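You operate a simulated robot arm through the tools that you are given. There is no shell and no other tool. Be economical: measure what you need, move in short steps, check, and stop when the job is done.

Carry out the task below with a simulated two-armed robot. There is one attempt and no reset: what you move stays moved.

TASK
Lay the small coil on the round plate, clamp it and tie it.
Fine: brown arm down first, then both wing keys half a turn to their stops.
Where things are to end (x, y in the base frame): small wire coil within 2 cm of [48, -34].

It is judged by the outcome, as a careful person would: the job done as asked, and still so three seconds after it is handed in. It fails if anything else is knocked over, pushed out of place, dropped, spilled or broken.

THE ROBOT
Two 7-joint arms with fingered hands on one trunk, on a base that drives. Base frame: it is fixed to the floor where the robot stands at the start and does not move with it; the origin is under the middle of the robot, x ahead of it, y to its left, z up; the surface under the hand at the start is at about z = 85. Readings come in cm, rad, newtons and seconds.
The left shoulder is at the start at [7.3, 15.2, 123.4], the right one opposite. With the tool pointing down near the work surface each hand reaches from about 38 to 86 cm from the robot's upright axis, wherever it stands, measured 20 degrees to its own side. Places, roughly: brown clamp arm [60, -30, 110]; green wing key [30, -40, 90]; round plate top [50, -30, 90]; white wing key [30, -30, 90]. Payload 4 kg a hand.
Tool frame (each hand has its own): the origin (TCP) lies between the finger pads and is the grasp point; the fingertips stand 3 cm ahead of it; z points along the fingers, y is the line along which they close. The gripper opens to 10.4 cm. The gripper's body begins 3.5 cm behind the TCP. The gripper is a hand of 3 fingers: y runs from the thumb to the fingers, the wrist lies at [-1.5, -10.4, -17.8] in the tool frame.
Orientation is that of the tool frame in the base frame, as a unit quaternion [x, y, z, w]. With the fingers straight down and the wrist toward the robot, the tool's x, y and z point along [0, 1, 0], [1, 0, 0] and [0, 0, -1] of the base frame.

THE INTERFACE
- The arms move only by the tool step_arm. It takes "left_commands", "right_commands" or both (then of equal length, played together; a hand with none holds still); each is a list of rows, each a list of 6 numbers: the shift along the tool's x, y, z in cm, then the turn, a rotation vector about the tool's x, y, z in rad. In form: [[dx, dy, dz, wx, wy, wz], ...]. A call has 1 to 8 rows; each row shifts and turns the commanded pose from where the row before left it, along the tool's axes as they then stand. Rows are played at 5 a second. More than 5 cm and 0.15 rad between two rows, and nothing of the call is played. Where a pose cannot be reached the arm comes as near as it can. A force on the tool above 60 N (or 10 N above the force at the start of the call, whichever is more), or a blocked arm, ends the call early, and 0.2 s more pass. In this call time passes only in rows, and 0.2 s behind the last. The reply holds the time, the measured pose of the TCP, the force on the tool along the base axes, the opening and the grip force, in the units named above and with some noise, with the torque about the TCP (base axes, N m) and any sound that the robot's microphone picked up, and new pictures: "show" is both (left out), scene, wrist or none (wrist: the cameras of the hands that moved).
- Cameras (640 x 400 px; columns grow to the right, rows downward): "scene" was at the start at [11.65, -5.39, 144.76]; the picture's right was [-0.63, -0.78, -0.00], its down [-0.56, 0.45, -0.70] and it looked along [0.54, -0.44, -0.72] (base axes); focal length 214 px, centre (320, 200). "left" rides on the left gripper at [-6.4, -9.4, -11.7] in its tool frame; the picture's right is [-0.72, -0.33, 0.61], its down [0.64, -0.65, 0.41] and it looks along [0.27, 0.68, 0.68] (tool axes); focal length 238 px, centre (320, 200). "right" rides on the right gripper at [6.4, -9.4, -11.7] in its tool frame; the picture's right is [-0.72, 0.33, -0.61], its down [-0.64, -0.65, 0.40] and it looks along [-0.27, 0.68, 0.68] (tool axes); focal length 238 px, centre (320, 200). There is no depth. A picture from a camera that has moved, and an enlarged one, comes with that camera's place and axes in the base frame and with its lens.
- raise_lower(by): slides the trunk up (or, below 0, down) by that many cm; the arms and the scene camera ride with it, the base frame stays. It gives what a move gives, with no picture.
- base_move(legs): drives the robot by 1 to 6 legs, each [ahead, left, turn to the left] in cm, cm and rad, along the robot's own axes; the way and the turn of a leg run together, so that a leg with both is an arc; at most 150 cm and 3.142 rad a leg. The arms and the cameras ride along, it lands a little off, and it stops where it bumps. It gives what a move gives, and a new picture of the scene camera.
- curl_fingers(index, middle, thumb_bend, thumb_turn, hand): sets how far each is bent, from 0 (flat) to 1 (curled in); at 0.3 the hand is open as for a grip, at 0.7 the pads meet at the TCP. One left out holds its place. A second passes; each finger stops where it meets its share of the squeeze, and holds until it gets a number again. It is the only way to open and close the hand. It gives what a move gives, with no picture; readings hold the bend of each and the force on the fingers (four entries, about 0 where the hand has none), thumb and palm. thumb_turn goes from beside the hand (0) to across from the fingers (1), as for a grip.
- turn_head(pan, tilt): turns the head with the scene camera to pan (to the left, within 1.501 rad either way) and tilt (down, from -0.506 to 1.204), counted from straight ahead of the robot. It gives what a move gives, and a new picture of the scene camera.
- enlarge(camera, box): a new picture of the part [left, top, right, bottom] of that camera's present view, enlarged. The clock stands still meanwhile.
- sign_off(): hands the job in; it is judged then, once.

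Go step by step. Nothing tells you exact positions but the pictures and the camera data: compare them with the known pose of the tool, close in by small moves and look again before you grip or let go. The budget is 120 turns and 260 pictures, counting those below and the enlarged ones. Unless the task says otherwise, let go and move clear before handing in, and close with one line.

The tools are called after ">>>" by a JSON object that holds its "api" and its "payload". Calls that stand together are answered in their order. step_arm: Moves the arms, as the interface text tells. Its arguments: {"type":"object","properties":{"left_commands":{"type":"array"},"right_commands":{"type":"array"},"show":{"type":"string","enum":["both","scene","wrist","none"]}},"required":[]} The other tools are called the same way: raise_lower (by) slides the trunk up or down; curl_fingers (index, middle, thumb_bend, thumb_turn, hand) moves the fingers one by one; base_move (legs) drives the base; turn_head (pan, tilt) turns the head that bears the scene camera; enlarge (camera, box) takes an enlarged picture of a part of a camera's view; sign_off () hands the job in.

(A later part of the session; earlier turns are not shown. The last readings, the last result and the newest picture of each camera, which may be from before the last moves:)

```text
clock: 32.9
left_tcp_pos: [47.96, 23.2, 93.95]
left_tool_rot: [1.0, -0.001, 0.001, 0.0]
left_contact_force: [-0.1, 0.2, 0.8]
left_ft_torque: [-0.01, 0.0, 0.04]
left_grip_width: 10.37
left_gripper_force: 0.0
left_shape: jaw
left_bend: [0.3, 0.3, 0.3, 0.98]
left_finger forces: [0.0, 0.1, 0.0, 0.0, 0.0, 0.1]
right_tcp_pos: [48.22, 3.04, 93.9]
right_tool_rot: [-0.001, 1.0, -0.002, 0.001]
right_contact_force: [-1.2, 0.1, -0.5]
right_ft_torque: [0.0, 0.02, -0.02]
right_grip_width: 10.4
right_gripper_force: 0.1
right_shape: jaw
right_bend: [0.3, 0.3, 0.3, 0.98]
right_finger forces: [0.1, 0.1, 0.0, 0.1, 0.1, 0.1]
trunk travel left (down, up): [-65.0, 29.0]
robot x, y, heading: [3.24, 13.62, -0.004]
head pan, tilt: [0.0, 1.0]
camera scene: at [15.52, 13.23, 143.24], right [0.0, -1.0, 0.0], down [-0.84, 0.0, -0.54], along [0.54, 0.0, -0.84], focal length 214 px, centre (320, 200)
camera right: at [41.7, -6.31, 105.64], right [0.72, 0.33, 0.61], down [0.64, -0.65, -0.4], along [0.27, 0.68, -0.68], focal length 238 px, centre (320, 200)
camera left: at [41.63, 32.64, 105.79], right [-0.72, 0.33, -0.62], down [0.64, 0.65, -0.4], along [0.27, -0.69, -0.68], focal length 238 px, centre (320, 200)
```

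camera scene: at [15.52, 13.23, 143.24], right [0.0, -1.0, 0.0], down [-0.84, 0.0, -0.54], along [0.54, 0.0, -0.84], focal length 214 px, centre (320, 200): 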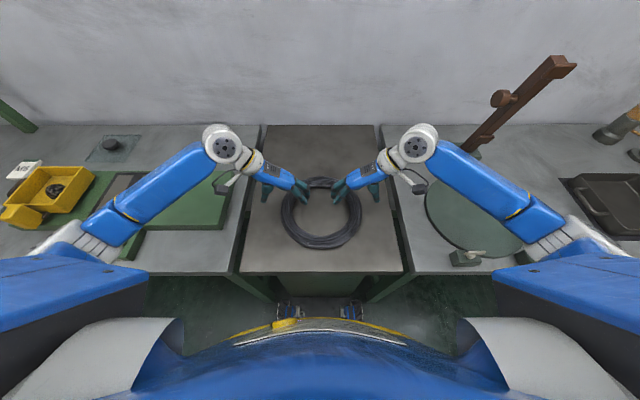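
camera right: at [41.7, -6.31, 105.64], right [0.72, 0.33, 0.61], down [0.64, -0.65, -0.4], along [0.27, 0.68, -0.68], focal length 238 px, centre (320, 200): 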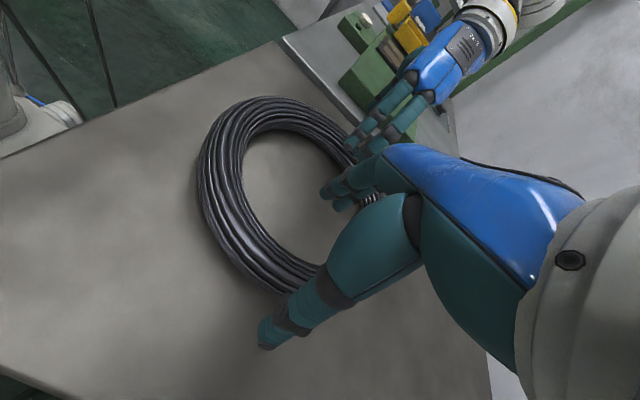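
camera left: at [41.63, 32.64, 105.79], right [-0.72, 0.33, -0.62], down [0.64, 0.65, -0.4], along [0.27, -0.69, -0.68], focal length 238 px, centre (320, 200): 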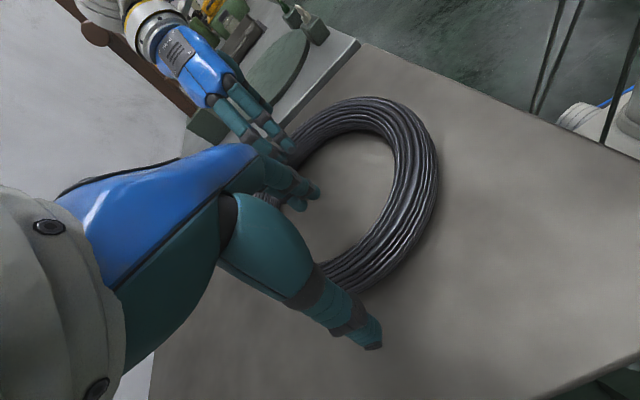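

The grasp is well centred, but the coil centre is about 0.8 cm nearer to the robot than my hands. I'll correct that and lower until the fingertips are nearly at the bench.

>>> {"api": "step_arm", "payload": {"left_commands": [[-0.7, 0, 1.5, 0, 0, 0], [0, 0, 1.5, 0, 0, 0], [0, 0, 0.8, 0, 0, 0], [0, 0, 0.4, 0, 0, 0]], "right_commands": [[0.9, 0, 1.5, 0, 0, 0], [0, 0, 1.5, 0, 0, 0], [0, 0, 0.8, 0, 0, 0], [0, 0, 0.4, 0, 0, 0]], "show": "wrist"}}

```text
clock: 33.9
left_tcp_pos: [47.28, 23.17, 89.8]
left_tool_rot: [1.0, -0.001, 0.001, 0.002]
left_contact_force: [-0.5, -0.2, 0.1]
left_ft_torque: [0.01, 0.02, -0.01]
left_grip_width: 10.37
left_gripper_force: 0.1
left_shape: jaw
left_bend: [0.3, 0.3, 0.3, 0.98]
left_finger forces: [0.1, 0.0, 0.0, 0.0, 0.0, 0.0]
right_tcp_pos: [47.12, 2.99, 89.84]
right_tool_rot: [0.0, 1.0, -0.001, 0.001]
right_contact_force: [0.2, -0.2, 0.4]
right_ft_torque: [-0.01, 0.0, 0.01]
right_grip_width: 10.37
right_gripper_force: 0.1
right_shape: jaw
right_bend: [0.3, 0.3, 0.3, 0.98]
right_finger forces: [0.0, 0.0, 0.0, 0.1, 0.0, 0.0]
trunk travel left (down, up): [-65.0, 29.0]
robot x, y, heading: [2.79, 13.2, -0.003]
head pan, tilt: [0.0, 1.0]
camera right: at [40.73, -6.33, 101.51], right [0.72, 0.33, 0.61], down [0.64, -0.65, -0.4], along [0.27, 0.68, -0.68], focal length 238 px, centre (320, 200)
camera left: at [40.89, 32.67, 101.58], right [-0.72, 0.33, -0.62], down [0.64, 0.65, -0.4], along [0.27, -0.69, -0.68], focal length 238 px, centre (320, 200)
```

right: 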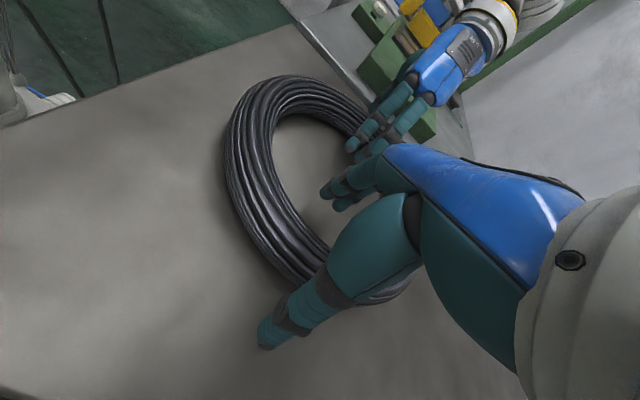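
left: 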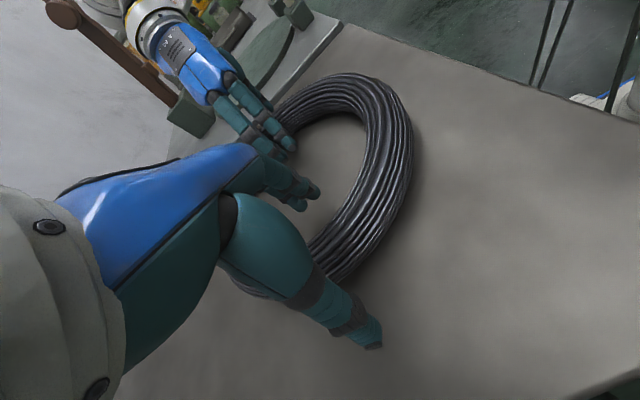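

The tube lies between fingers and thumb on both sides. I'll feel gently for the bench and then close.

>>> {"api": "step_arm", "payload": {"left_commands": [[0, 0, 0.3, 0, 0, 0], [0, 0, 0.3, 0, 0, 0], [0, 0, 0.3, 0, 0, 0]], "right_commands": [[0, 0, 0.3, 0, 0, 0], [0, 0, 0.3, 0, 0, 0], [0, 0, 0.3, 0, 0, 0]], "show": "none"}}

```text
clock: 34.7
left_tcp_pos: [47.41, 23.19, 88.91]
left_tool_rot: [1.0, -0.002, 0.0, 0.001]
left_contact_force: [-0.7, -0.1, -0.5]
left_ft_torque: [0.0, -0.02, 0.01]
left_grip_width: 10.37
left_gripper_force: 0.0
left_shape: jaw
left_bend: [0.3, 0.3, 0.3, 0.98]
left_finger forces: [0.1, 0.0, 0.0, 0.0, 0.0, 0.1]
right_tcp_pos: [47.26, 2.98, 88.98]
right_tool_rot: [0.0, 1.0, -0.001, 0.001]
right_contact_force: [0.2, 0.3, -0.3]
right_ft_torque: [0.02, -0.02, 0.0]
right_grip_width: 10.38
right_gripper_force: 0.1
right_shape: jaw
right_bend: [0.3, 0.3, 0.3, 0.98]
right_finger forces: [0.0, 0.0, 0.1, 0.0, 0.0, 0.0]
trunk travel left (down, up): [-65.0, 29.0]
robot x, y, heading: [3.03, 13.51, -0.004]
head pan, tilt: [0.0, 1.0]
```

>>> {"api": "step_arm", "payload": {"left_commands": [[0, 0, 0.3, 0, 0, 0], [0, 0, 0.3, 0, 0, 0]], "right_commands": [[0, 0, 0.3, 0, 0, 0], [0, 0, 0.3, 0, 0, 0]], "show": "none"}}

>>> {"api": "curl_fingers", "payload": {"hand": "left", "index": 0.5, "middle": 0.5, "thumb_bend": 0.5}}

>>> {"api": "curl_fingers", "payload": {"hand": "right", "index": 0.5, "middle": 0.5, "thumb_bend": 0.5}}

>>> {"api": "enlarge", "payload": {"camera": "right", "box": [120, 60, 520, 400]}}

```text
clock: 35.3
left_tcp_pos: [47.24, 23.15, 88.13]
left_tool_rot: [1.0, -0.001, 0.002, 0.001]
left_contact_force: [0.1, 0.2, 1.2]
left_ft_torque: [0.01, 0.02, 0.02]
left_grip_width: 10.4
left_gripper_force: 0.0
left_shape: jaw
left_bend: [0.3, 0.3, 0.3, 0.98]
left_finger forces: [0.0, 0.1, 0.0, 0.0, 0.1, 0.0]
right_tcp_pos: [47.27, 3.02, 88.21]
right_tool_rot: [-0.001, 1.0, -0.001, 0.0]
right_contact_force: [0.0, 0.7, -0.5]
right_ft_torque: [0.0, -0.03, -0.01]
right_grip_width: 10.38
right_gripper_force: 0.1
right_shape: jaw
right_bend: [0.3, 0.3, 0.3, 0.98]
right_finger forces: [0.1, 0.0, 0.0, 0.0, 0.0, 0.0]
trunk travel left (down, up): [-65.0, 29.0]
robot x, y, heading: [2.95, 13.51, 0.001]
head pan, tilt: [0.0, 1.0]
```

```text
clock: 36.3
left_tcp_pos: [47.28, 23.01, 88.34]
left_tool_rot: [1.0, -0.001, 0.003, 0.002]
left_contact_force: [1.9, -3.2, 15.9]
left_ft_torque: [-0.73, -0.17, 0.05]
left_grip_width: 5.27
left_gripper_force: 8.1
left_shape: fingers
left_bend: [0.5, 0.46, 0.5, 0.98]
left_finger forces: [0.1, 15.7, 0.0, 0.0, 0.0, 0.1]
right_tcp_pos: [47.26, 2.87, 88.45]
right_tool_rot: [-0.001, 1.0, -0.001, 0.003]
right_contact_force: [-0.3, 0.3, -0.2]
right_ft_torque: [0.0, 0.0, 0.02]
right_grip_width: 10.39
right_gripper_force: 0.1
right_shape: jaw
right_bend: [0.3, 0.3, 0.3, 0.98]
right_finger forces: [0.0, 0.0, 0.0, 0.0, 0.0, 0.0]
trunk travel left (down, up): [-65.0, 29.0]
robot x, y, heading: [2.84, 13.15, -0.004]
head pan, tilt: [0.0, 1.0]
```

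```text
clock: 37.3
left_tcp_pos: [47.23, 23.13, 88.41]
left_tool_rot: [1.0, 0.0, 0.003, 0.002]
left_contact_force: [3.8, -3.8, 17.7]
left_ft_torque: [-0.85, -0.29, 0.09]
left_grip_width: 5.28
left_gripper_force: 9.0
left_shape: fingers
left_bend: [0.5, 0.45, 0.5, 0.98]
left_finger forces: [0.0, 17.7, 0.0, 0.1, 0.0, 0.1]
right_tcp_pos: [47.09, 2.89, 88.41]
right_tool_rot: [0.0, 1.0, 0.001, 0.003]
right_contact_force: [0.9, 3.6, 11.1]
right_ft_torque: [0.54, -0.15, 0.0]
right_grip_width: 5.27
right_gripper_force: 5.3
right_shape: fingers
right_bend: [0.5, 0.47, 0.5, 0.98]
right_finger forces: [0.1, 11.3, 0.0, 0.0, 0.1, 0.1]
trunk travel left (down, up): [-65.0, 29.0]
robot x, y, heading: [3.4, 13.31, 0.004]
head pan, tilt: [0.0, 1.0]
```

```text
1.18 times, centred on (320, 230) of right
camera zoom: at [40.67, -6.35, 100.1], right [0.72, 0.33, 0.62], down [0.64, -0.65, -0.4], along [0.27, 0.68, -0.68], focal length 280 px, centre (320, 165)
```

zoom: 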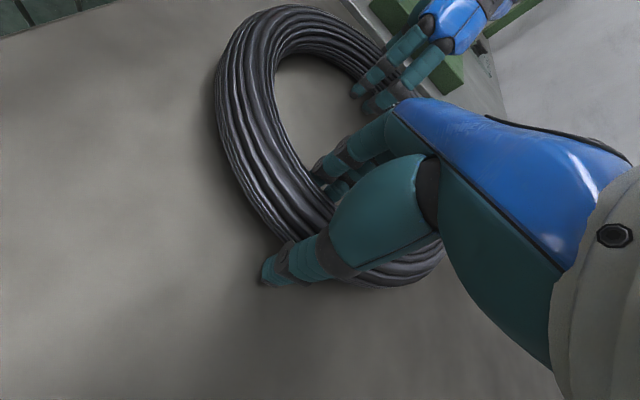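

The middle fingertips are pressing down on the bench. I'll rise about 0.7 cm and close further.

>>> {"api": "step_arm", "payload": {"left_commands": [[0, 0, -0.7, 0, 0, 0]], "right_commands": [[0, 0, -0.7, 0, 0, 0]], "show": "none"}}

>>> {"api": "curl_fingers", "payload": {"hand": "left", "index": 0.7, "middle": 0.7, "thumb_bend": 0.7}}

>>> {"api": "curl_fingers", "payload": {"hand": "right", "index": 0.7, "middle": 0.7, "thumb_bend": 0.7}}

>>> {"api": "enlarge", "payload": {"camera": "right", "box": [120, 60, 520, 400]}}

>>> {"api": "enlarge", "payload": {"camera": "left", "box": [120, 60, 520, 400]}}

```text
clock: 37.7
left_tcp_pos: [47.37, 23.28, 88.59]
left_tool_rot: [1.0, -0.002, -0.001, 0.0]
left_contact_force: [-0.2, -0.1, 0.0]
left_ft_torque: [0.0, 0.0, 0.0]
left_grip_width: 5.29
left_gripper_force: 0.1
left_shape: fingers
left_bend: [0.5, 0.5, 0.5, 0.98]
left_finger forces: [0.1, 0.0, 0.1, 0.0, 0.0, 0.1]
right_tcp_pos: [47.21, 2.9, 88.75]
right_tool_rot: [0.0, 1.0, -0.003, -0.001]
right_contact_force: [-0.4, 0.0, -0.4]
right_ft_torque: [-0.03, 0.01, -0.01]
right_grip_width: 5.27
right_gripper_force: 0.0
right_shape: fingers
right_bend: [0.5, 0.5, 0.5, 0.98]
right_finger forces: [0.0, 0.0, 0.1, 0.0, 0.1, 0.0]
trunk travel left (down, up): [-65.0, 29.0]
robot x, y, heading: [3.29, 13.3, -0.003]
head pan, tilt: [0.0, 1.0]
```

```text
clock: 38.7
left_tcp_pos: [47.31, 23.17, 88.75]
left_tool_rot: [1.0, -0.001, 0.001, 0.001]
left_contact_force: [-1.2, -0.3, -0.2]
left_ft_torque: [-0.03, -0.02, -0.14]
left_grip_width: 3.1
left_gripper_force: 13.5
left_shape: fingers
left_bend: [0.61, 0.62, 0.58, 0.97]
left_finger forces: [6.1, 8.0, 0.1, 0.1, 13.8, 0.0]
right_tcp_pos: [47.1, 2.99, 88.89]
right_tool_rot: [0.0, 1.0, -0.001, 0.001]
right_contact_force: [0.5, -1.6, 0.0]
right_ft_torque: [-0.04, 0.03, -0.01]
right_grip_width: 5.27
right_gripper_force: 0.1
right_shape: fingers
right_bend: [0.5, 0.5, 0.5, 0.98]
right_finger forces: [0.1, 0.1, 0.1, 0.0, 0.1, 0.0]
trunk travel left (down, up): [-65.0, 29.0]
robot x, y, heading: [2.99, 13.45, 0.002]
head pan, tilt: [0.0, 1.0]
```

```text
clock: 39.7
left_tcp_pos: [47.4, 23.22, 88.92]
left_tool_rot: [1.0, -0.002, 0.001, 0.003]
left_contact_force: [-0.3, 0.0, -0.2]
left_ft_torque: [-0.08, -0.02, -0.11]
left_grip_width: 3.14
left_gripper_force: 13.7
left_shape: fingers
left_bend: [0.61, 0.62, 0.58, 0.97]
left_finger forces: [6.2, 7.9, 0.0, 0.0, 13.6, 0.0]
right_tcp_pos: [47.25, 3.12, 89.0]
right_tool_rot: [0.0, 1.0, -0.001, 0.001]
right_contact_force: [1.5, 2.0, 0.9]
right_ft_torque: [0.13, -0.05, 0.11]
right_grip_width: 3.13
right_gripper_force: 13.9
right_shape: fingers
right_bend: [0.6, 0.63, 0.58, 0.97]
right_finger forces: [7.2, 7.3, 0.1, 0.1, 13.3, 0.0]
trunk travel left (down, up): [-65.0, 29.0]
robot x, y, heading: [3.31, 13.18, -0.002]
head pan, tilt: [0.0, 1.0]
```

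```text
1.18 times, centred on (320, 230) of right
camera zoom: at [40.83, -6.29, 100.62], right [0.72, 0.33, 0.61], down [0.64, -0.65, -0.4], along [0.27, 0.68, -0.68], focal length 280 px, centre (320, 165)
```

zoom: 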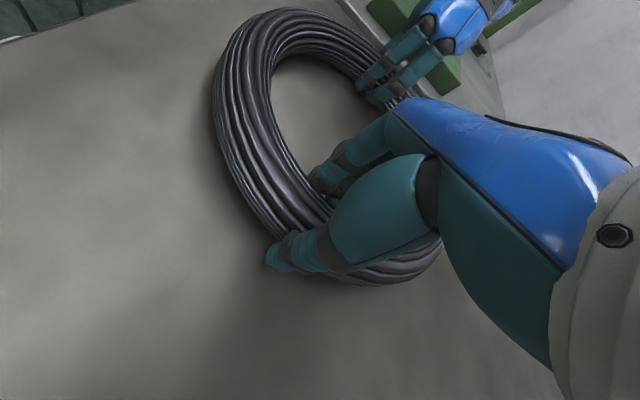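

```text
1.18 times, centred on (320, 230) of left
camera zoom: at [40.96, 32.71, 100.65], right [-0.72, 0.33, -0.62], down [0.64, 0.65, -0.41], along [0.27, -0.69, -0.68], focal length 280 px, centre (320, 165)
```

zoom: 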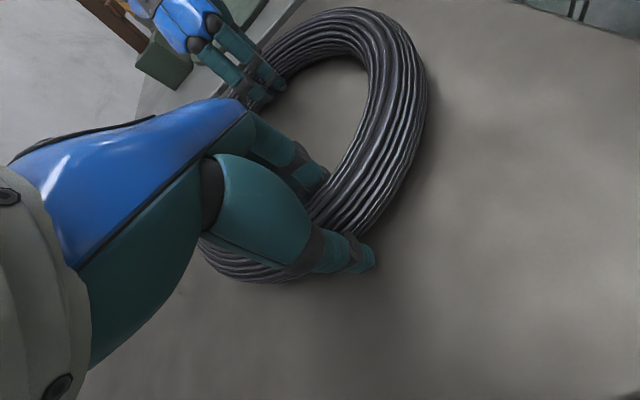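

Both hands grip the tube, about 3.1 cm thick. I'll squeeze harder and lift a little together.

>>> {"api": "curl_fingers", "payload": {"hand": "left", "index": 0.85, "middle": 0.85, "thumb_bend": 0.85}}

>>> {"api": "curl_fingers", "payload": {"hand": "right", "index": 0.85, "middle": 0.85, "thumb_bend": 0.85}}

>>> {"api": "step_arm", "payload": {"left_commands": [[0, 0, -1, 0, 0, 0], [0, 0, -1, 0, 0, 0], [0, 0, -1, 0, 0, 0], [0, 0, -1, 0, 0, 0]], "right_commands": [[0, 0, -1, 0, 0, 0], [0, 0, -1, 0, 0, 0], [0, 0, -1, 0, 0, 0], [0, 0, -1, 0, 0, 0]], "show": "both"}}

```text
clock: 40.7
left_tcp_pos: [47.41, 23.23, 88.85]
left_tool_rot: [1.0, -0.001, 0.001, 0.001]
left_contact_force: [0.3, -1.4, -0.1]
left_ft_torque: [-0.17, -0.06, -0.19]
left_grip_width: 3.03
left_gripper_force: 21.3
left_shape: fingers
left_bend: [0.62, 0.62, 0.58, 0.97]
left_finger forces: [11.1, 10.8, 0.0, 0.1, 20.6, 0.1]
right_tcp_pos: [47.3, 2.97, 88.83]
right_tool_rot: [0.001, 1.0, -0.001, 0.001]
right_contact_force: [0.8, 1.3, 0.2]
right_ft_torque: [0.12, -0.01, 0.11]
right_grip_width: 3.14
right_gripper_force: 13.9
right_shape: fingers
right_bend: [0.6, 0.63, 0.58, 0.97]
right_finger forces: [7.2, 7.5, 0.0, 0.0, 13.4, 0.0]
trunk travel left (down, up): [-65.0, 29.0]
robot x, y, heading: [3.14, 13.48, -0.003]
head pan, tilt: [0.0, 1.0]
```

```text
clock: 41.7
left_tcp_pos: [47.36, 23.15, 88.86]
left_tool_rot: [1.0, 0.0, 0.0, 0.002]
left_contact_force: [-0.3, -1.8, -0.7]
left_ft_torque: [-0.2, -0.02, -0.2]
left_grip_width: 3.01
left_gripper_force: 21.2
left_shape: fingers
left_bend: [0.61, 0.62, 0.58, 0.97]
left_finger forces: [11.0, 11.1, 0.0, 0.1, 20.6, 0.0]
right_tcp_pos: [47.32, 2.95, 88.88]
right_tool_rot: [-0.001, 1.0, -0.001, 0.001]
right_contact_force: [0.8, 0.8, -0.2]
right_ft_torque: [0.17, -0.01, 0.15]
right_grip_width: 3.02
right_gripper_force: 20.9
right_shape: fingers
right_bend: [0.61, 0.63, 0.58, 0.97]
right_finger forces: [11.2, 10.9, 0.1, 0.0, 20.7, 0.1]
trunk travel left (down, up): [-65.0, 29.0]
robot x, y, heading: [3.34, 13.15, -0.005]
head pan, tilt: [0.0, 1.0]
```

```text
clock: 42.7
left_tcp_pos: [47.21, 23.16, 92.89]
left_tool_rot: [1.0, -0.001, -0.001, 0.002]
left_contact_force: [-0.3, -1.7, -5.4]
left_ft_torque: [-0.12, 0.04, -0.23]
left_grip_width: 3.0
left_gripper_force: 21.4
left_shape: fingers
left_bend: [0.61, 0.62, 0.58, 0.97]
left_finger forces: [11.4, 10.6, 0.0, 0.1, 20.3, 0.0]
right_tcp_pos: [47.2, 2.83, 92.8]
right_tool_rot: [-0.001, 1.0, 0.0, 0.0]
right_contact_force: [-0.2, 1.9, -5.9]
right_ft_torque: [0.17, 0.0, 0.2]
right_grip_width: 3.01
right_gripper_force: 21.7
right_shape: fingers
right_bend: [0.61, 0.62, 0.58, 0.97]
right_finger forces: [11.2, 10.4, 0.0, 0.0, 20.2, 0.0]
trunk travel left (down, up): [-65.0, 29.0]
robot x, y, heading: [2.8, 13.22, 0.0]
head pan, tilt: [0.0, 1.0]
camera scene: at [15.67, 13.22, 143.22], right [0.0, -1.0, 0.0], down [-0.84, 0.0, -0.54], along [0.54, 0.0, -0.84], focal length 214 px, centre (320, 200)
camera right: at [40.82, -6.42, 104.57], right [0.72, 0.33, 0.61], down [0.64, -0.65, -0.4], along [0.27, 0.68, -0.68], focal length 238 px, centre (320, 200)
camera left: at [40.97, 32.62, 104.69], right [-0.72, 0.33, -0.61], down [0.64, 0.65, -0.41], along [0.27, -0.69, -0.68], focal length 238 px, centre (320, 200)
```

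scene: 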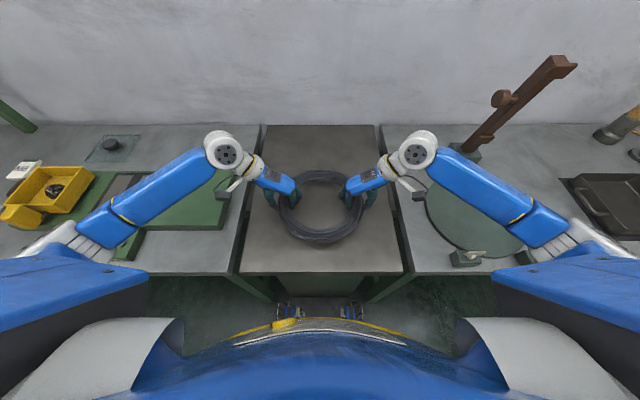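
right: 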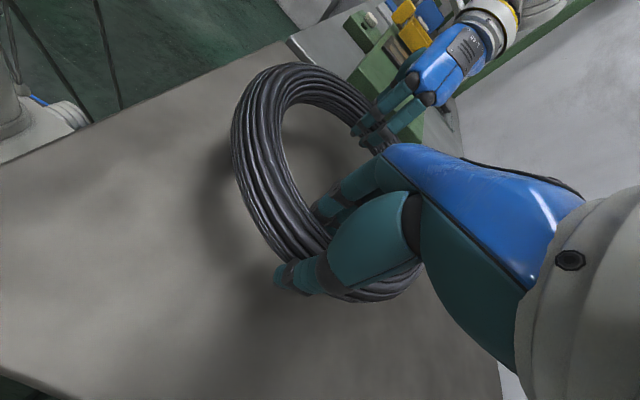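
left: 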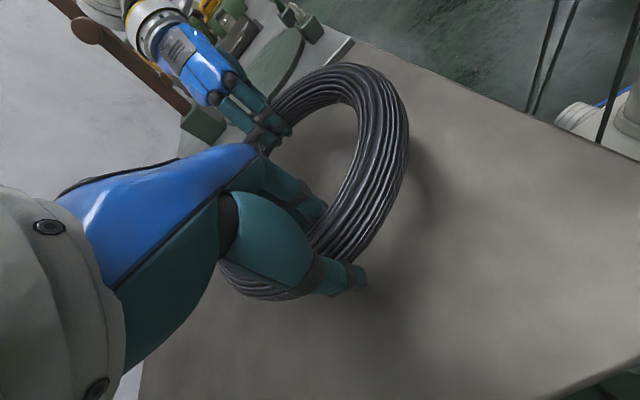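

The coil is held level at about 1.1 kg. I'll raise it further and then drive sideways to the plate, with the clamp well forward of the hands.

>>> {"api": "step_arm", "payload": {"left_commands": [[0, 0, -2, 0, 0, 0], [0, 0, -2, 0, 0, 0], [0, 0, -2, 0, 0, 0]], "right_commands": [[0, 0, -2, 0, 0, 0], [0, 0, -2, 0, 0, 0], [0, 0, -2, 0, 0, 0]], "show": "none"}}

>>> {"api": "base_move", "payload": {"legs": [[0, -20, 0]]}}

```text
clock: 43.5
left_tcp_pos: [47.47, 23.11, 98.98]
left_tool_rot: [1.0, 0.0, -0.001, 0.001]
left_contact_force: [0.5, 1.4, -6.1]
left_ft_torque: [0.0, 0.02, -0.19]
left_grip_width: 3.01
left_gripper_force: 19.5
left_shape: fingers
left_bend: [0.61, 0.62, 0.58, 0.97]
left_finger forces: [10.5, 8.9, 0.0, 0.0, 20.9, 0.0]
right_tcp_pos: [47.54, 2.99, 98.86]
right_tool_rot: [0.0, 1.0, -0.001, 0.0]
right_contact_force: [-0.1, -2.0, -5.2]
right_ft_torque: [0.03, 0.03, 0.2]
right_grip_width: 3.03
right_gripper_force: 20.1
right_shape: fingers
right_bend: [0.61, 0.62, 0.58, 0.97]
right_finger forces: [10.1, 9.0, 0.0, 0.1, 21.0, 0.0]
trunk travel left (down, up): [-65.0, 29.0]
robot x, y, heading: [2.93, 13.31, -0.002]
head pan, tilt: [0.0, 1.0]
```

```text
clock: 45.1
left_tcp_pos: [47.38, 4.58, 98.85]
left_tool_rot: [1.0, -0.001, 0.0, 0.006]
left_contact_force: [-0.2, 4.7, -6.4]
left_ft_torque: [-0.06, 0.03, -0.2]
left_grip_width: 3.0
left_gripper_force: 19.8
left_shape: fingers
left_bend: [0.61, 0.62, 0.58, 0.97]
left_finger forces: [9.8, 8.8, 0.1, 0.0, 21.5, 0.0]
right_tcp_pos: [47.42, -15.69, 98.97]
right_tool_rot: [-0.001, 1.0, -0.007, -0.001]
right_contact_force: [0.5, -0.7, -5.1]
right_ft_torque: [-0.01, -0.02, 0.13]
right_grip_width: 3.01
right_gripper_force: 20.1
right_shape: fingers
right_bend: [0.61, 0.63, 0.58, 0.97]
right_finger forces: [10.3, 8.8, 0.0, 0.0, 20.6, 0.0]
trunk travel left (down, up): [-65.0, 29.0]
robot x, y, heading: [3.2, -6.43, -0.005]
head pan, tilt: [0.0, 1.0]
camera scene: at [15.59, -4.78, 143.21], right [0.0, -1.0, 0.01], down [-0.84, -0.01, -0.54], along [0.54, -0.01, -0.84], focal length 214 px, centre (320, 200)
```

scene: 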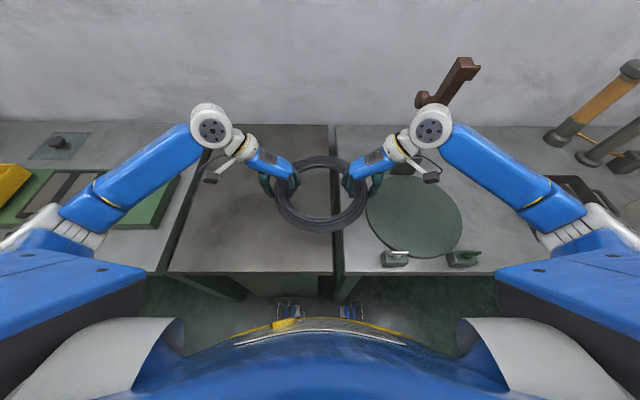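

There are more than 8 cm between the wrist and the clamp. I'll drive on the remaining 27 cm.

>>> {"api": "base_move", "payload": {"legs": [[0, -14, 0], [0, -13.3, 0]]}}

>>> {"api": "step_arm", "payload": {"left_commands": [[0, 0, 0.1, 0, 0, 0]], "right_commands": [[0, 0, 0.1, 0, 0, 0]]}}

```text
clock: 47.3
left_tcp_pos: [46.87, -21.14, 98.81]
left_tool_rot: [1.0, 0.003, 0.001, 0.009]
left_contact_force: [0.2, 3.0, -6.3]
left_ft_torque: [-0.09, 0.06, -0.2]
left_grip_width: 3.01
left_gripper_force: 20.2
left_shape: fingers
left_bend: [0.61, 0.62, 0.58, 0.97]
left_finger forces: [10.2, 9.4, 0.0, 0.0, 21.3, 0.0]
right_tcp_pos: [46.86, -41.26, 99.31]
right_tool_rot: [-0.004, 1.0, -0.01, 0.002]
right_contact_force: [-1.1, 0.5, -5.8]
right_ft_torque: [0.01, 0.01, 0.1]
right_grip_width: 3.05
right_gripper_force: 20.3
right_shape: fingers
right_bend: [0.61, 0.63, 0.58, 0.97]
right_finger forces: [10.9, 9.0, 0.0, 0.0, 19.9, 0.0]
trunk travel left (down, up): [-65.0, 29.0]
robot x, y, heading: [2.72, -33.41, 0.0]
head pan, tilt: [0.0, 1.0]
camera scene: at [15.14, -29.7, 143.26], right [0.0, -1.0, 0.03], down [-0.84, -0.02, -0.54], along [0.54, -0.02, -0.84], focal length 214 px, centre (320, 200)
```

scene: 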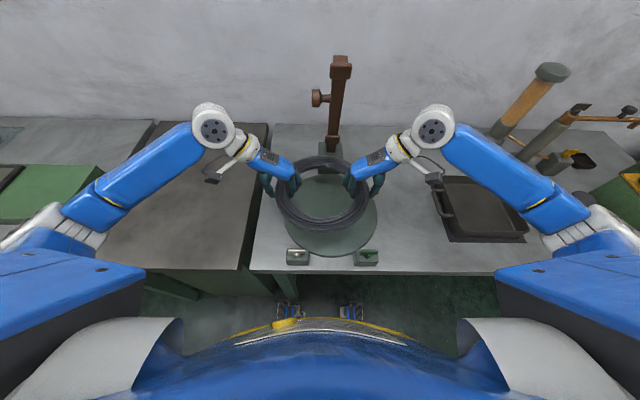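

```text
clock: 47.7
left_tcp_pos: [46.92, -24.81, 98.99]
left_tool_rot: [1.0, 0.002, 0.001, -0.01]
left_contact_force: [-0.6, -1.3, -5.0]
left_ft_torque: [-0.06, 0.02, -0.21]
left_grip_width: 3.0
left_gripper_force: 20.5
left_shape: fingers
left_bend: [0.61, 0.62, 0.58, 0.97]
left_finger forces: [11.2, 10.3, 0.1, 0.0, 20.2, 0.1]
right_tcp_pos: [46.96, -45.1, 98.65]
right_tool_rot: [-0.004, 1.0, 0.009, 0.001]
right_contact_force: [0.5, 0.2, -4.9]
right_ft_torque: [0.11, 0.04, 0.14]
right_grip_width: 3.04
right_gripper_force: 20.1
right_shape: fingers
right_bend: [0.6, 0.63, 0.58, 0.97]
right_finger forces: [10.6, 9.5, 0.0, 0.0, 20.2, 0.0]
trunk travel left (down, up): [-65.0, 29.0]
robot x, y, heading: [3.12, -33.35, 0.0]
head pan, tilt: [0.0, 1.0]
camera scene: at [15.48, -35.84, 143.18], right [0.0, -1.0, -0.02], down [-0.84, 0.01, -0.54], along [0.54, 0.02, -0.84], focal length 214 px, centre (320, 200)
camera right: at [40.57, -54.66, 110.12], right [0.72, 0.32, 0.62], down [0.65, -0.64, -0.42], along [0.26, 0.7, -0.67], focal length 238 px, centre (320, 200)
camera left: at [40.48, -15.71, 111.07], right [-0.72, 0.34, -0.61], down [0.64, 0.66, -0.39], along [0.27, -0.67, -0.69], focal length 238 px, centre (320, 200)
```

scene: 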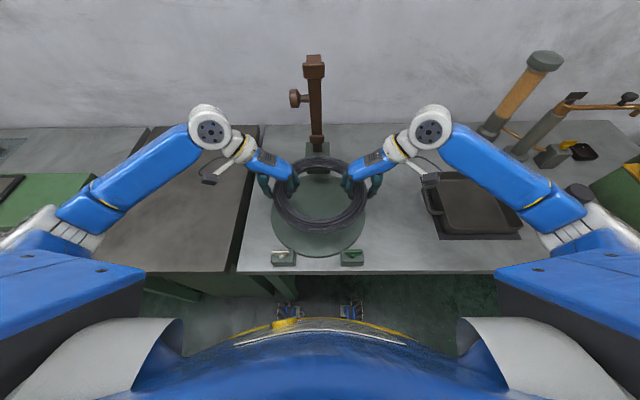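
right: 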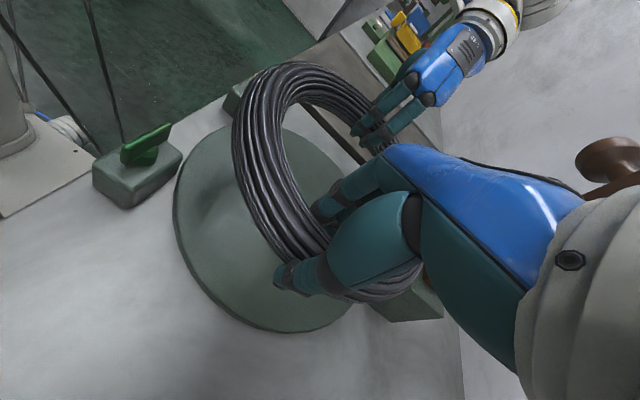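
left: 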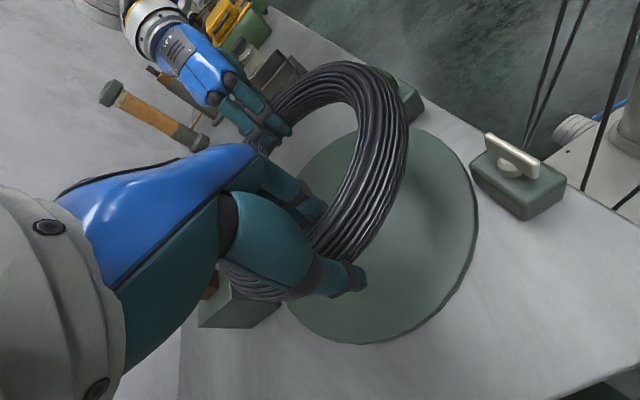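

The coil is over the plate, but the base is still swaying after the drive. I'll let it settle and read the pose again.

>>> {"api": "step_arm", "payload": {"left_commands": [[0, 0, 0, 0, 0, 0], [0, 0, 0, 0, 0, 0], [0, 0, 0, 0, 0, 0], [0, 0, 0, 0, 0, 0], [0, 0, 0, 0, 0, 0]], "right_commands": [[0, 0, 0, 0, 0, 0], [0, 0, 0, 0, 0, 0], [0, 0, 0, 0, 0, 0], [0, 0, 0, 0, 0, 0], [0, 0, 0, 0, 0, 0]], "show": "both"}}

```text
clock: 48.9
left_tcp_pos: [46.85, -22.43, 98.85]
left_tool_rot: [1.0, 0.004, 0.001, 0.002]
left_contact_force: [0.6, 1.1, -5.5]
left_ft_torque: [-0.09, 0.04, -0.22]
left_grip_width: 3.0
left_gripper_force: 20.1
left_shape: fingers
left_bend: [0.61, 0.62, 0.58, 0.97]
left_finger forces: [10.4, 9.8, 0.1, 0.0, 21.2, 0.0]
right_tcp_pos: [47.0, -42.66, 98.95]
right_tool_rot: [-0.004, 1.0, -0.001, 0.003]
right_contact_force: [0.9, -0.2, -5.6]
right_ft_torque: [0.01, 0.01, 0.16]
right_grip_width: 3.05
right_gripper_force: 20.0
right_shape: fingers
right_bend: [0.6, 0.63, 0.58, 0.97]
right_finger forces: [10.4, 9.1, 0.0, 0.0, 20.4, 0.0]
trunk travel left (down, up): [-65.0, 29.0]
robot x, y, heading: [2.54, -32.95, 0.002]
head pan, tilt: [0.0, 1.0]
camera scene: at [15.39, -31.71, 143.21], right [0.0, -1.0, 0.01], down [-0.84, -0.01, -0.54], along [0.54, -0.01, -0.84], focal length 214 px, centre (320, 200)
camera right: at [40.52, -51.98, 110.64], right [0.71, 0.34, 0.62], down [0.65, -0.65, -0.4], along [0.26, 0.68, -0.68], focal length 238 px, centre (320, 200)
camera left: at [40.39, -13.05, 110.65], right [-0.72, 0.32, -0.61], down [0.64, 0.66, -0.41], along [0.27, -0.68, -0.68], focal length 238 px, centre (320, 200)
```

scene: 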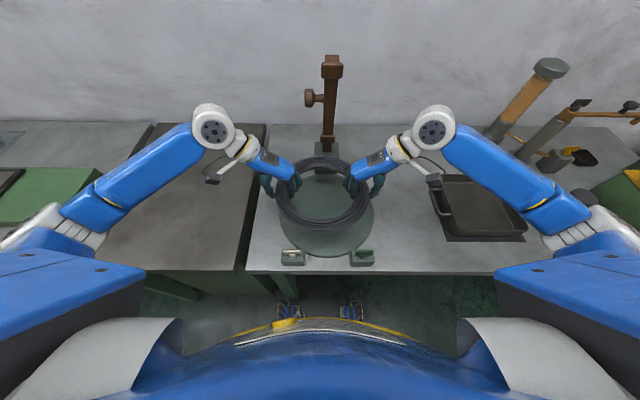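
right: 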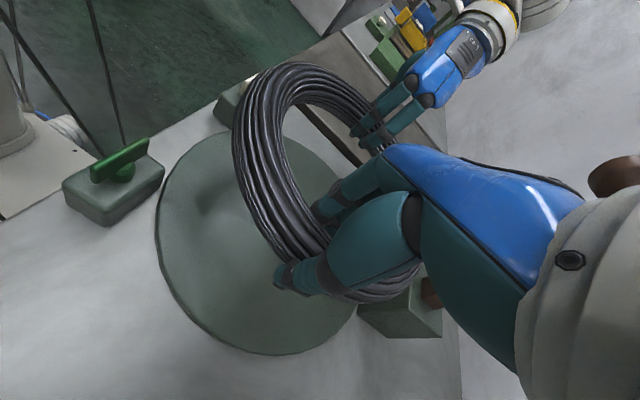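
left: 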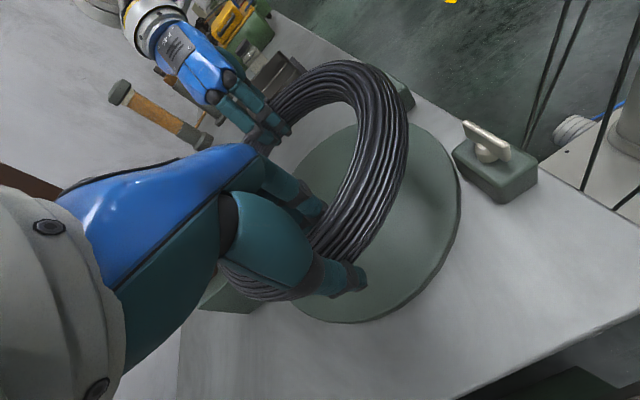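

>>> {"api": "step_arm", "payload": {"left_commands": [[0, 0, 0, 0, 0, 0], [0, 0, 0, 0, 0, 0], [0, 0, 0, 0, 0, 0], [0, 0, 0, 0, 0, 0], [0, 0, 0, 0, 0, 0], [0, 0, 0, 0, 0, 0], [0, 0, 0, 0, 0, 0], [0, 0, 0, 0, 0, 0]], "show": "none"}}

>>> {"api": "step_arm", "payload": {"left_commands": [[0, 0, 0, 0, 0, 0], [0, 0, 0, 0, 0, 0], [0, 0, 0, 0, 0, 0], [0, 0, 0, 0, 0, 0]], "show": "scene"}}

```text
clock: 50.7
left_tcp_pos: [46.88, -23.37, 99.06]
left_tool_rot: [1.0, 0.003, 0.001, -0.003]
left_contact_force: [0.6, 0.4, -5.8]
left_ft_torque: [0.03, 0.08, -0.17]
left_grip_width: 3.02
left_gripper_force: 20.7
left_shape: fingers
left_bend: [0.61, 0.62, 0.58, 0.97]
left_finger forces: [10.4, 9.6, 0.0, 0.0, 21.2, 0.1]
right_tcp_pos: [46.86, -43.61, 98.91]
right_tool_rot: [-0.004, 1.0, 0.002, 0.002]
right_contact_force: [0.4, -1.8, -5.6]
right_ft_torque: [0.03, 0.01, 0.16]
right_grip_width: 3.04
right_gripper_force: 20.0
right_shape: fingers
right_bend: [0.6, 0.63, 0.58, 0.97]
right_finger forces: [10.1, 9.0, 0.1, 0.1, 20.7, 0.0]
trunk travel left (down, up): [-65.0, 29.0]
robot x, y, heading: [2.87, -33.46, 0.001]
head pan, tilt: [0.0, 1.0]
```

```text
clock: 51.7
left_tcp_pos: [46.82, -23.44, 98.85]
left_tool_rot: [1.0, 0.003, 0.001, -0.003]
left_contact_force: [-0.2, 1.0, -5.3]
left_ft_torque: [-0.03, 0.04, -0.19]
left_grip_width: 3.0
left_gripper_force: 20.4
left_shape: fingers
left_bend: [0.61, 0.62, 0.58, 0.97]
left_finger forces: [10.4, 9.5, 0.0, 0.0, 21.2, 0.0]
right_tcp_pos: [46.87, -43.68, 98.78]
right_tool_rot: [-0.004, 1.0, 0.002, 0.001]
right_contact_force: [0.0, -1.6, -4.8]
right_ft_torque: [0.03, 0.02, 0.14]
right_grip_width: 3.02
right_gripper_force: 19.9
right_shape: fingers
right_bend: [0.6, 0.63, 0.58, 0.97]
right_finger forces: [10.1, 9.0, 0.0, 0.0, 20.9, 0.0]
trunk travel left (down, up): [-65.0, 29.0]
robot x, y, heading: [2.67, -33.29, -0.002]
head pan, tilt: [0.0, 1.0]
camera scene: at [15.38, -33.19, 143.22], right [0.0, -1.0, 0.0], down [-0.84, 0.0, -0.54], along [0.54, 0.0, -0.84], focal length 214 px, centre (320, 200)
```

scene: 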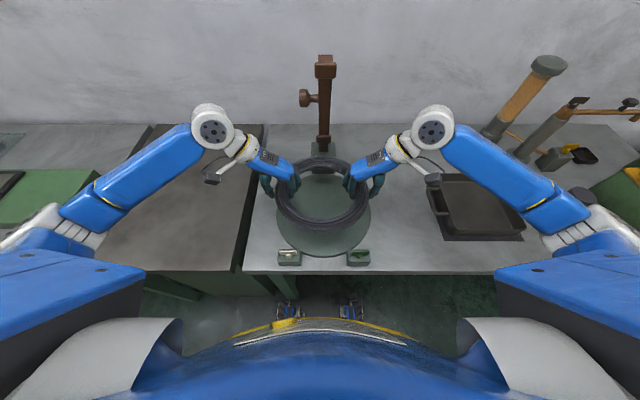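

It has settled with the coil centred at about y=-33.6, level with the plate. I'll nudge it +0.5 in x and -0.4 in y, then lower toward the plate.

>>> {"api": "step_arm", "payload": {"left_commands": [[0.5, 0.4, 1, 0, 0, 0], [0, 0, 1.5, 0, 0, 0], [0, 0, 1.5, 0, 0, 0], [0, 0, 1.5, 0, 0, 0], [0, 0, 1.0, 0, 0, 0], [0, 0, 0.5, 0, 0, 0]], "right_commands": [[-0.5, -0.4, 1, 0, 0, 0], [0, 0, 1.5, 0, 0, 0], [0, 0, 1.5, 0, 0, 0], [0, 0, 1.5, 0, 0, 0], [0, 0, 1.0, 0, 0, 0], [0, 0, 0.5, 0, 0, 0]], "show": "both"}}

```text
clock: 53.1
left_tcp_pos: [47.36, -23.79, 92.03]
left_tool_rot: [1.0, 0.003, 0.001, -0.003]
left_contact_force: [-0.1, 3.1, -6.1]
left_ft_torque: [0.0, 0.01, -0.17]
left_grip_width: 3.0
left_gripper_force: 20.1
left_shape: fingers
left_bend: [0.62, 0.62, 0.58, 0.97]
left_finger forces: [9.9, 8.9, 0.0, 0.0, 21.6, 0.0]
right_tcp_pos: [47.45, -44.02, 91.89]
right_tool_rot: [-0.005, 1.0, 0.002, 0.002]
right_contact_force: [0.2, -2.5, -6.2]
right_ft_torque: [-0.04, 0.02, 0.12]
right_grip_width: 3.03
right_gripper_force: 20.0
right_shape: fingers
right_bend: [0.61, 0.63, 0.58, 0.97]
right_finger forces: [9.7, 8.6, 0.0, 0.0, 21.5, 0.0]
trunk travel left (down, up): [-65.0, 29.0]
robot x, y, heading: [2.86, -32.99, 0.004]
head pan, tilt: [0.0, 1.0]
camera scene: at [15.36, -33.17, 143.22], right [0.0, -1.0, 0.0], down [-0.84, 0.0, -0.54], along [0.54, 0.0, -0.84], focal length 214 px, centre (320, 200)
camera right: at [41.03, -53.39, 103.45], right [0.71, 0.33, 0.62], down [0.65, -0.64, -0.41], along [0.27, 0.69, -0.67], focal length 238 px, centre (320, 200)
camera left: at [40.88, -14.5, 103.75], right [-0.72, 0.33, -0.61], down [0.64, 0.66, -0.4], along [0.27, -0.68, -0.68], focal length 238 px, centre (320, 200)
```

scene: 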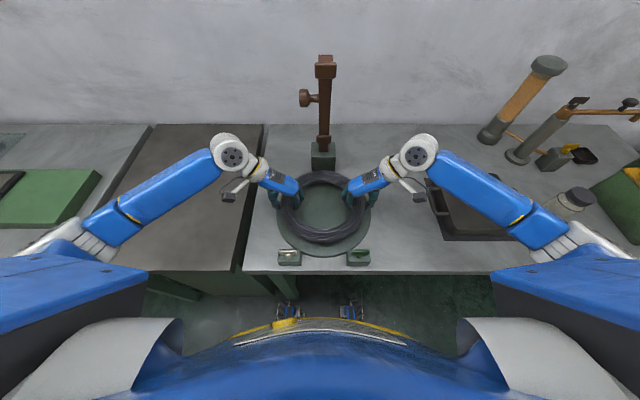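
right: 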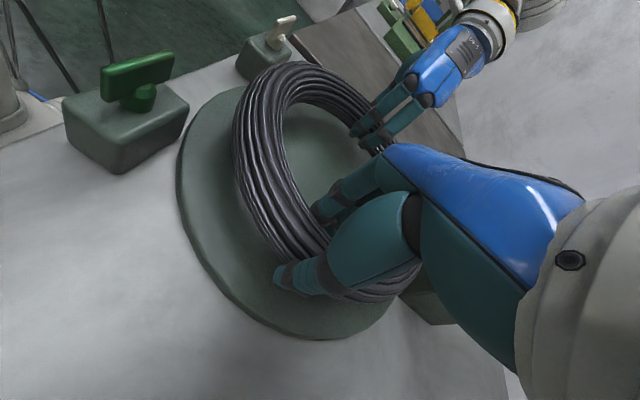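
left: 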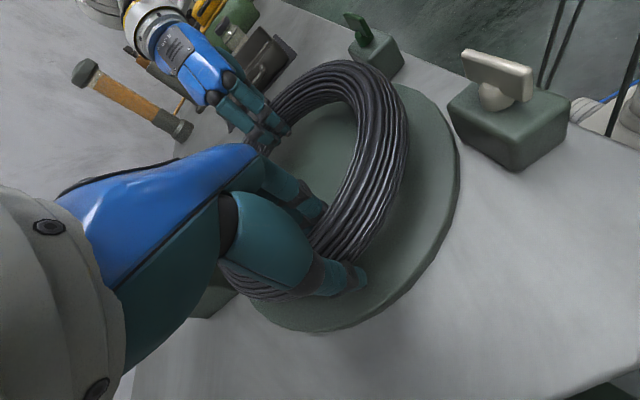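

The coil is centred over the plate, about [48, -34]. I'll lower it the last bit gently.

>>> {"api": "step_arm", "payload": {"left_commands": [[0, 0, 0.4, 0, 0, 0], [0, 0, 0.4, 0, 0, 0], [0, 0, 0.4, 0, 0, 0]], "right_commands": [[0, 0, 0.4, 0, 0, 0], [0, 0, 0.4, 0, 0, 0], [0, 0, 0.4, 0, 0, 0]], "show": "none"}}

>>> {"api": "step_arm", "payload": {"left_commands": [[0, 0, 0.2, 0, 0, 0], [0, 0, 0.2, 0, 0, 0]], "right_commands": [[0, 0, 0.2, 0, 0, 0], [0, 0, 0.2, 0, 0, 0]], "show": "none"}}

```text
clock: 53.9
left_tcp_pos: [47.17, -23.79, 90.77]
left_tool_rot: [1.0, 0.001, 0.001, -0.004]
left_contact_force: [0.2, 3.9, -4.4]
left_ft_torque: [0.02, 0.01, -0.14]
left_grip_width: 3.02
left_gripper_force: 20.0
left_shape: fingers
left_bend: [0.62, 0.62, 0.58, 0.97]
left_finger forces: [9.7, 8.9, 0.0, 0.0, 21.9, 0.0]
right_tcp_pos: [47.47, -43.92, 90.81]
right_tool_rot: [-0.004, 1.0, 0.003, 0.002]
right_contact_force: [0.2, -3.8, -5.2]
right_ft_torque: [-0.04, 0.03, 0.17]
right_grip_width: 3.04
right_gripper_force: 20.1
right_shape: fingers
right_bend: [0.61, 0.63, 0.58, 0.97]
right_finger forces: [9.2, 8.7, 0.0, 0.0, 21.8, 0.0]
trunk travel left (down, up): [-65.0, 29.0]
robot x, y, heading: [2.97, -33.29, 0.004]
head pan, tilt: [0.0, 1.0]
```

```text
clock: 54.5
left_tcp_pos: [47.27, -23.78, 90.31]
left_tool_rot: [1.0, 0.003, 0.001, -0.003]
left_contact_force: [0.0, 3.1, -4.9]
left_ft_torque: [-0.05, -0.01, -0.15]
left_grip_width: 3.02
left_gripper_force: 20.0
left_shape: fingers
left_bend: [0.62, 0.62, 0.58, 0.97]
left_finger forces: [9.7, 9.6, 0.0, 0.0, 21.8, 0.0]
right_tcp_pos: [47.39, -43.85, 90.23]
right_tool_rot: [-0.004, 1.0, 0.003, 0.002]
right_contact_force: [0.1, -2.9, -5.3]
right_ft_torque: [0.01, -0.04, 0.17]
right_grip_width: 3.02
right_gripper_force: 20.4
right_shape: fingers
right_bend: [0.61, 0.63, 0.58, 0.97]
right_finger forces: [9.3, 9.5, 0.0, 0.1, 21.8, 0.1]
trunk travel left (down, up): [-65.0, 29.0]
robot x, y, heading: [2.33, -33.33, -0.002]
head pan, tilt: [0.0, 1.0]
```

>>> {"api": "step_arm", "payload": {"left_commands": [[0, 0, 0.2, 0, 0, 0], [0, 0, 0.2, 0, 0, 0]], "right_commands": [[0, 0, 0.2, 0, 0, 0], [0, 0, 0.2, 0, 0, 0]], "show": "none"}}

>>> {"api": "enlarge", "payload": {"camera": "right", "box": [120, 60, 520, 400]}}

```text
clock: 55.1
left_tcp_pos: [47.24, -23.75, 90.15]
left_tool_rot: [1.0, 0.003, 0.002, -0.003]
left_contact_force: [0.5, 2.2, -5.4]
left_ft_torque: [-0.14, -0.07, -0.19]
left_grip_width: 3.01
left_gripper_force: 21.0
left_shape: fingers
left_bend: [0.62, 0.62, 0.58, 0.97]
left_finger forces: [9.7, 10.1, 0.0, 0.0, 21.5, 0.1]
right_tcp_pos: [47.26, -43.94, 90.07]
right_tool_rot: [-0.005, 1.0, 0.004, 0.004]
right_contact_force: [0.0, -2.5, 4.3]
right_ft_torque: [-0.13, 0.02, 0.21]
right_grip_width: 3.02
right_gripper_force: 21.2
right_shape: fingers
right_bend: [0.61, 0.63, 0.58, 0.97]
right_finger forces: [9.3, 10.4, 0.1, 0.0, 22.3, 0.0]
trunk travel left (down, up): [-65.0, 29.0]
robot x, y, heading: [2.57, -33.29, 0.0]
head pan, tilt: [0.0, 1.0]
```

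```text
1.18 times, centred on (320, 230) of right
camera zoom: at [40.98, -53.32, 101.59], right [0.71, 0.33, 0.62], down [0.65, -0.64, -0.4], along [0.27, 0.69, -0.67], focal length 280 px, centre (320, 165)
```

zoom: 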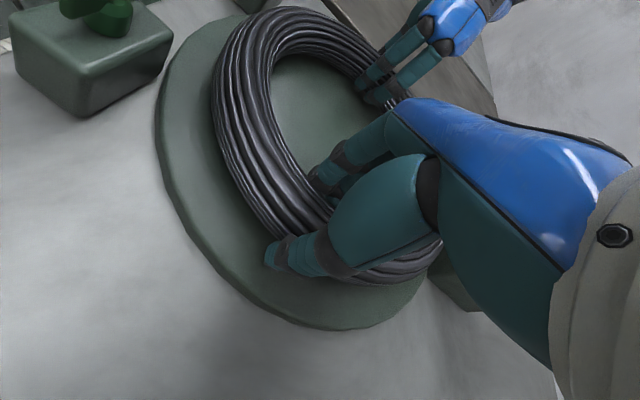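

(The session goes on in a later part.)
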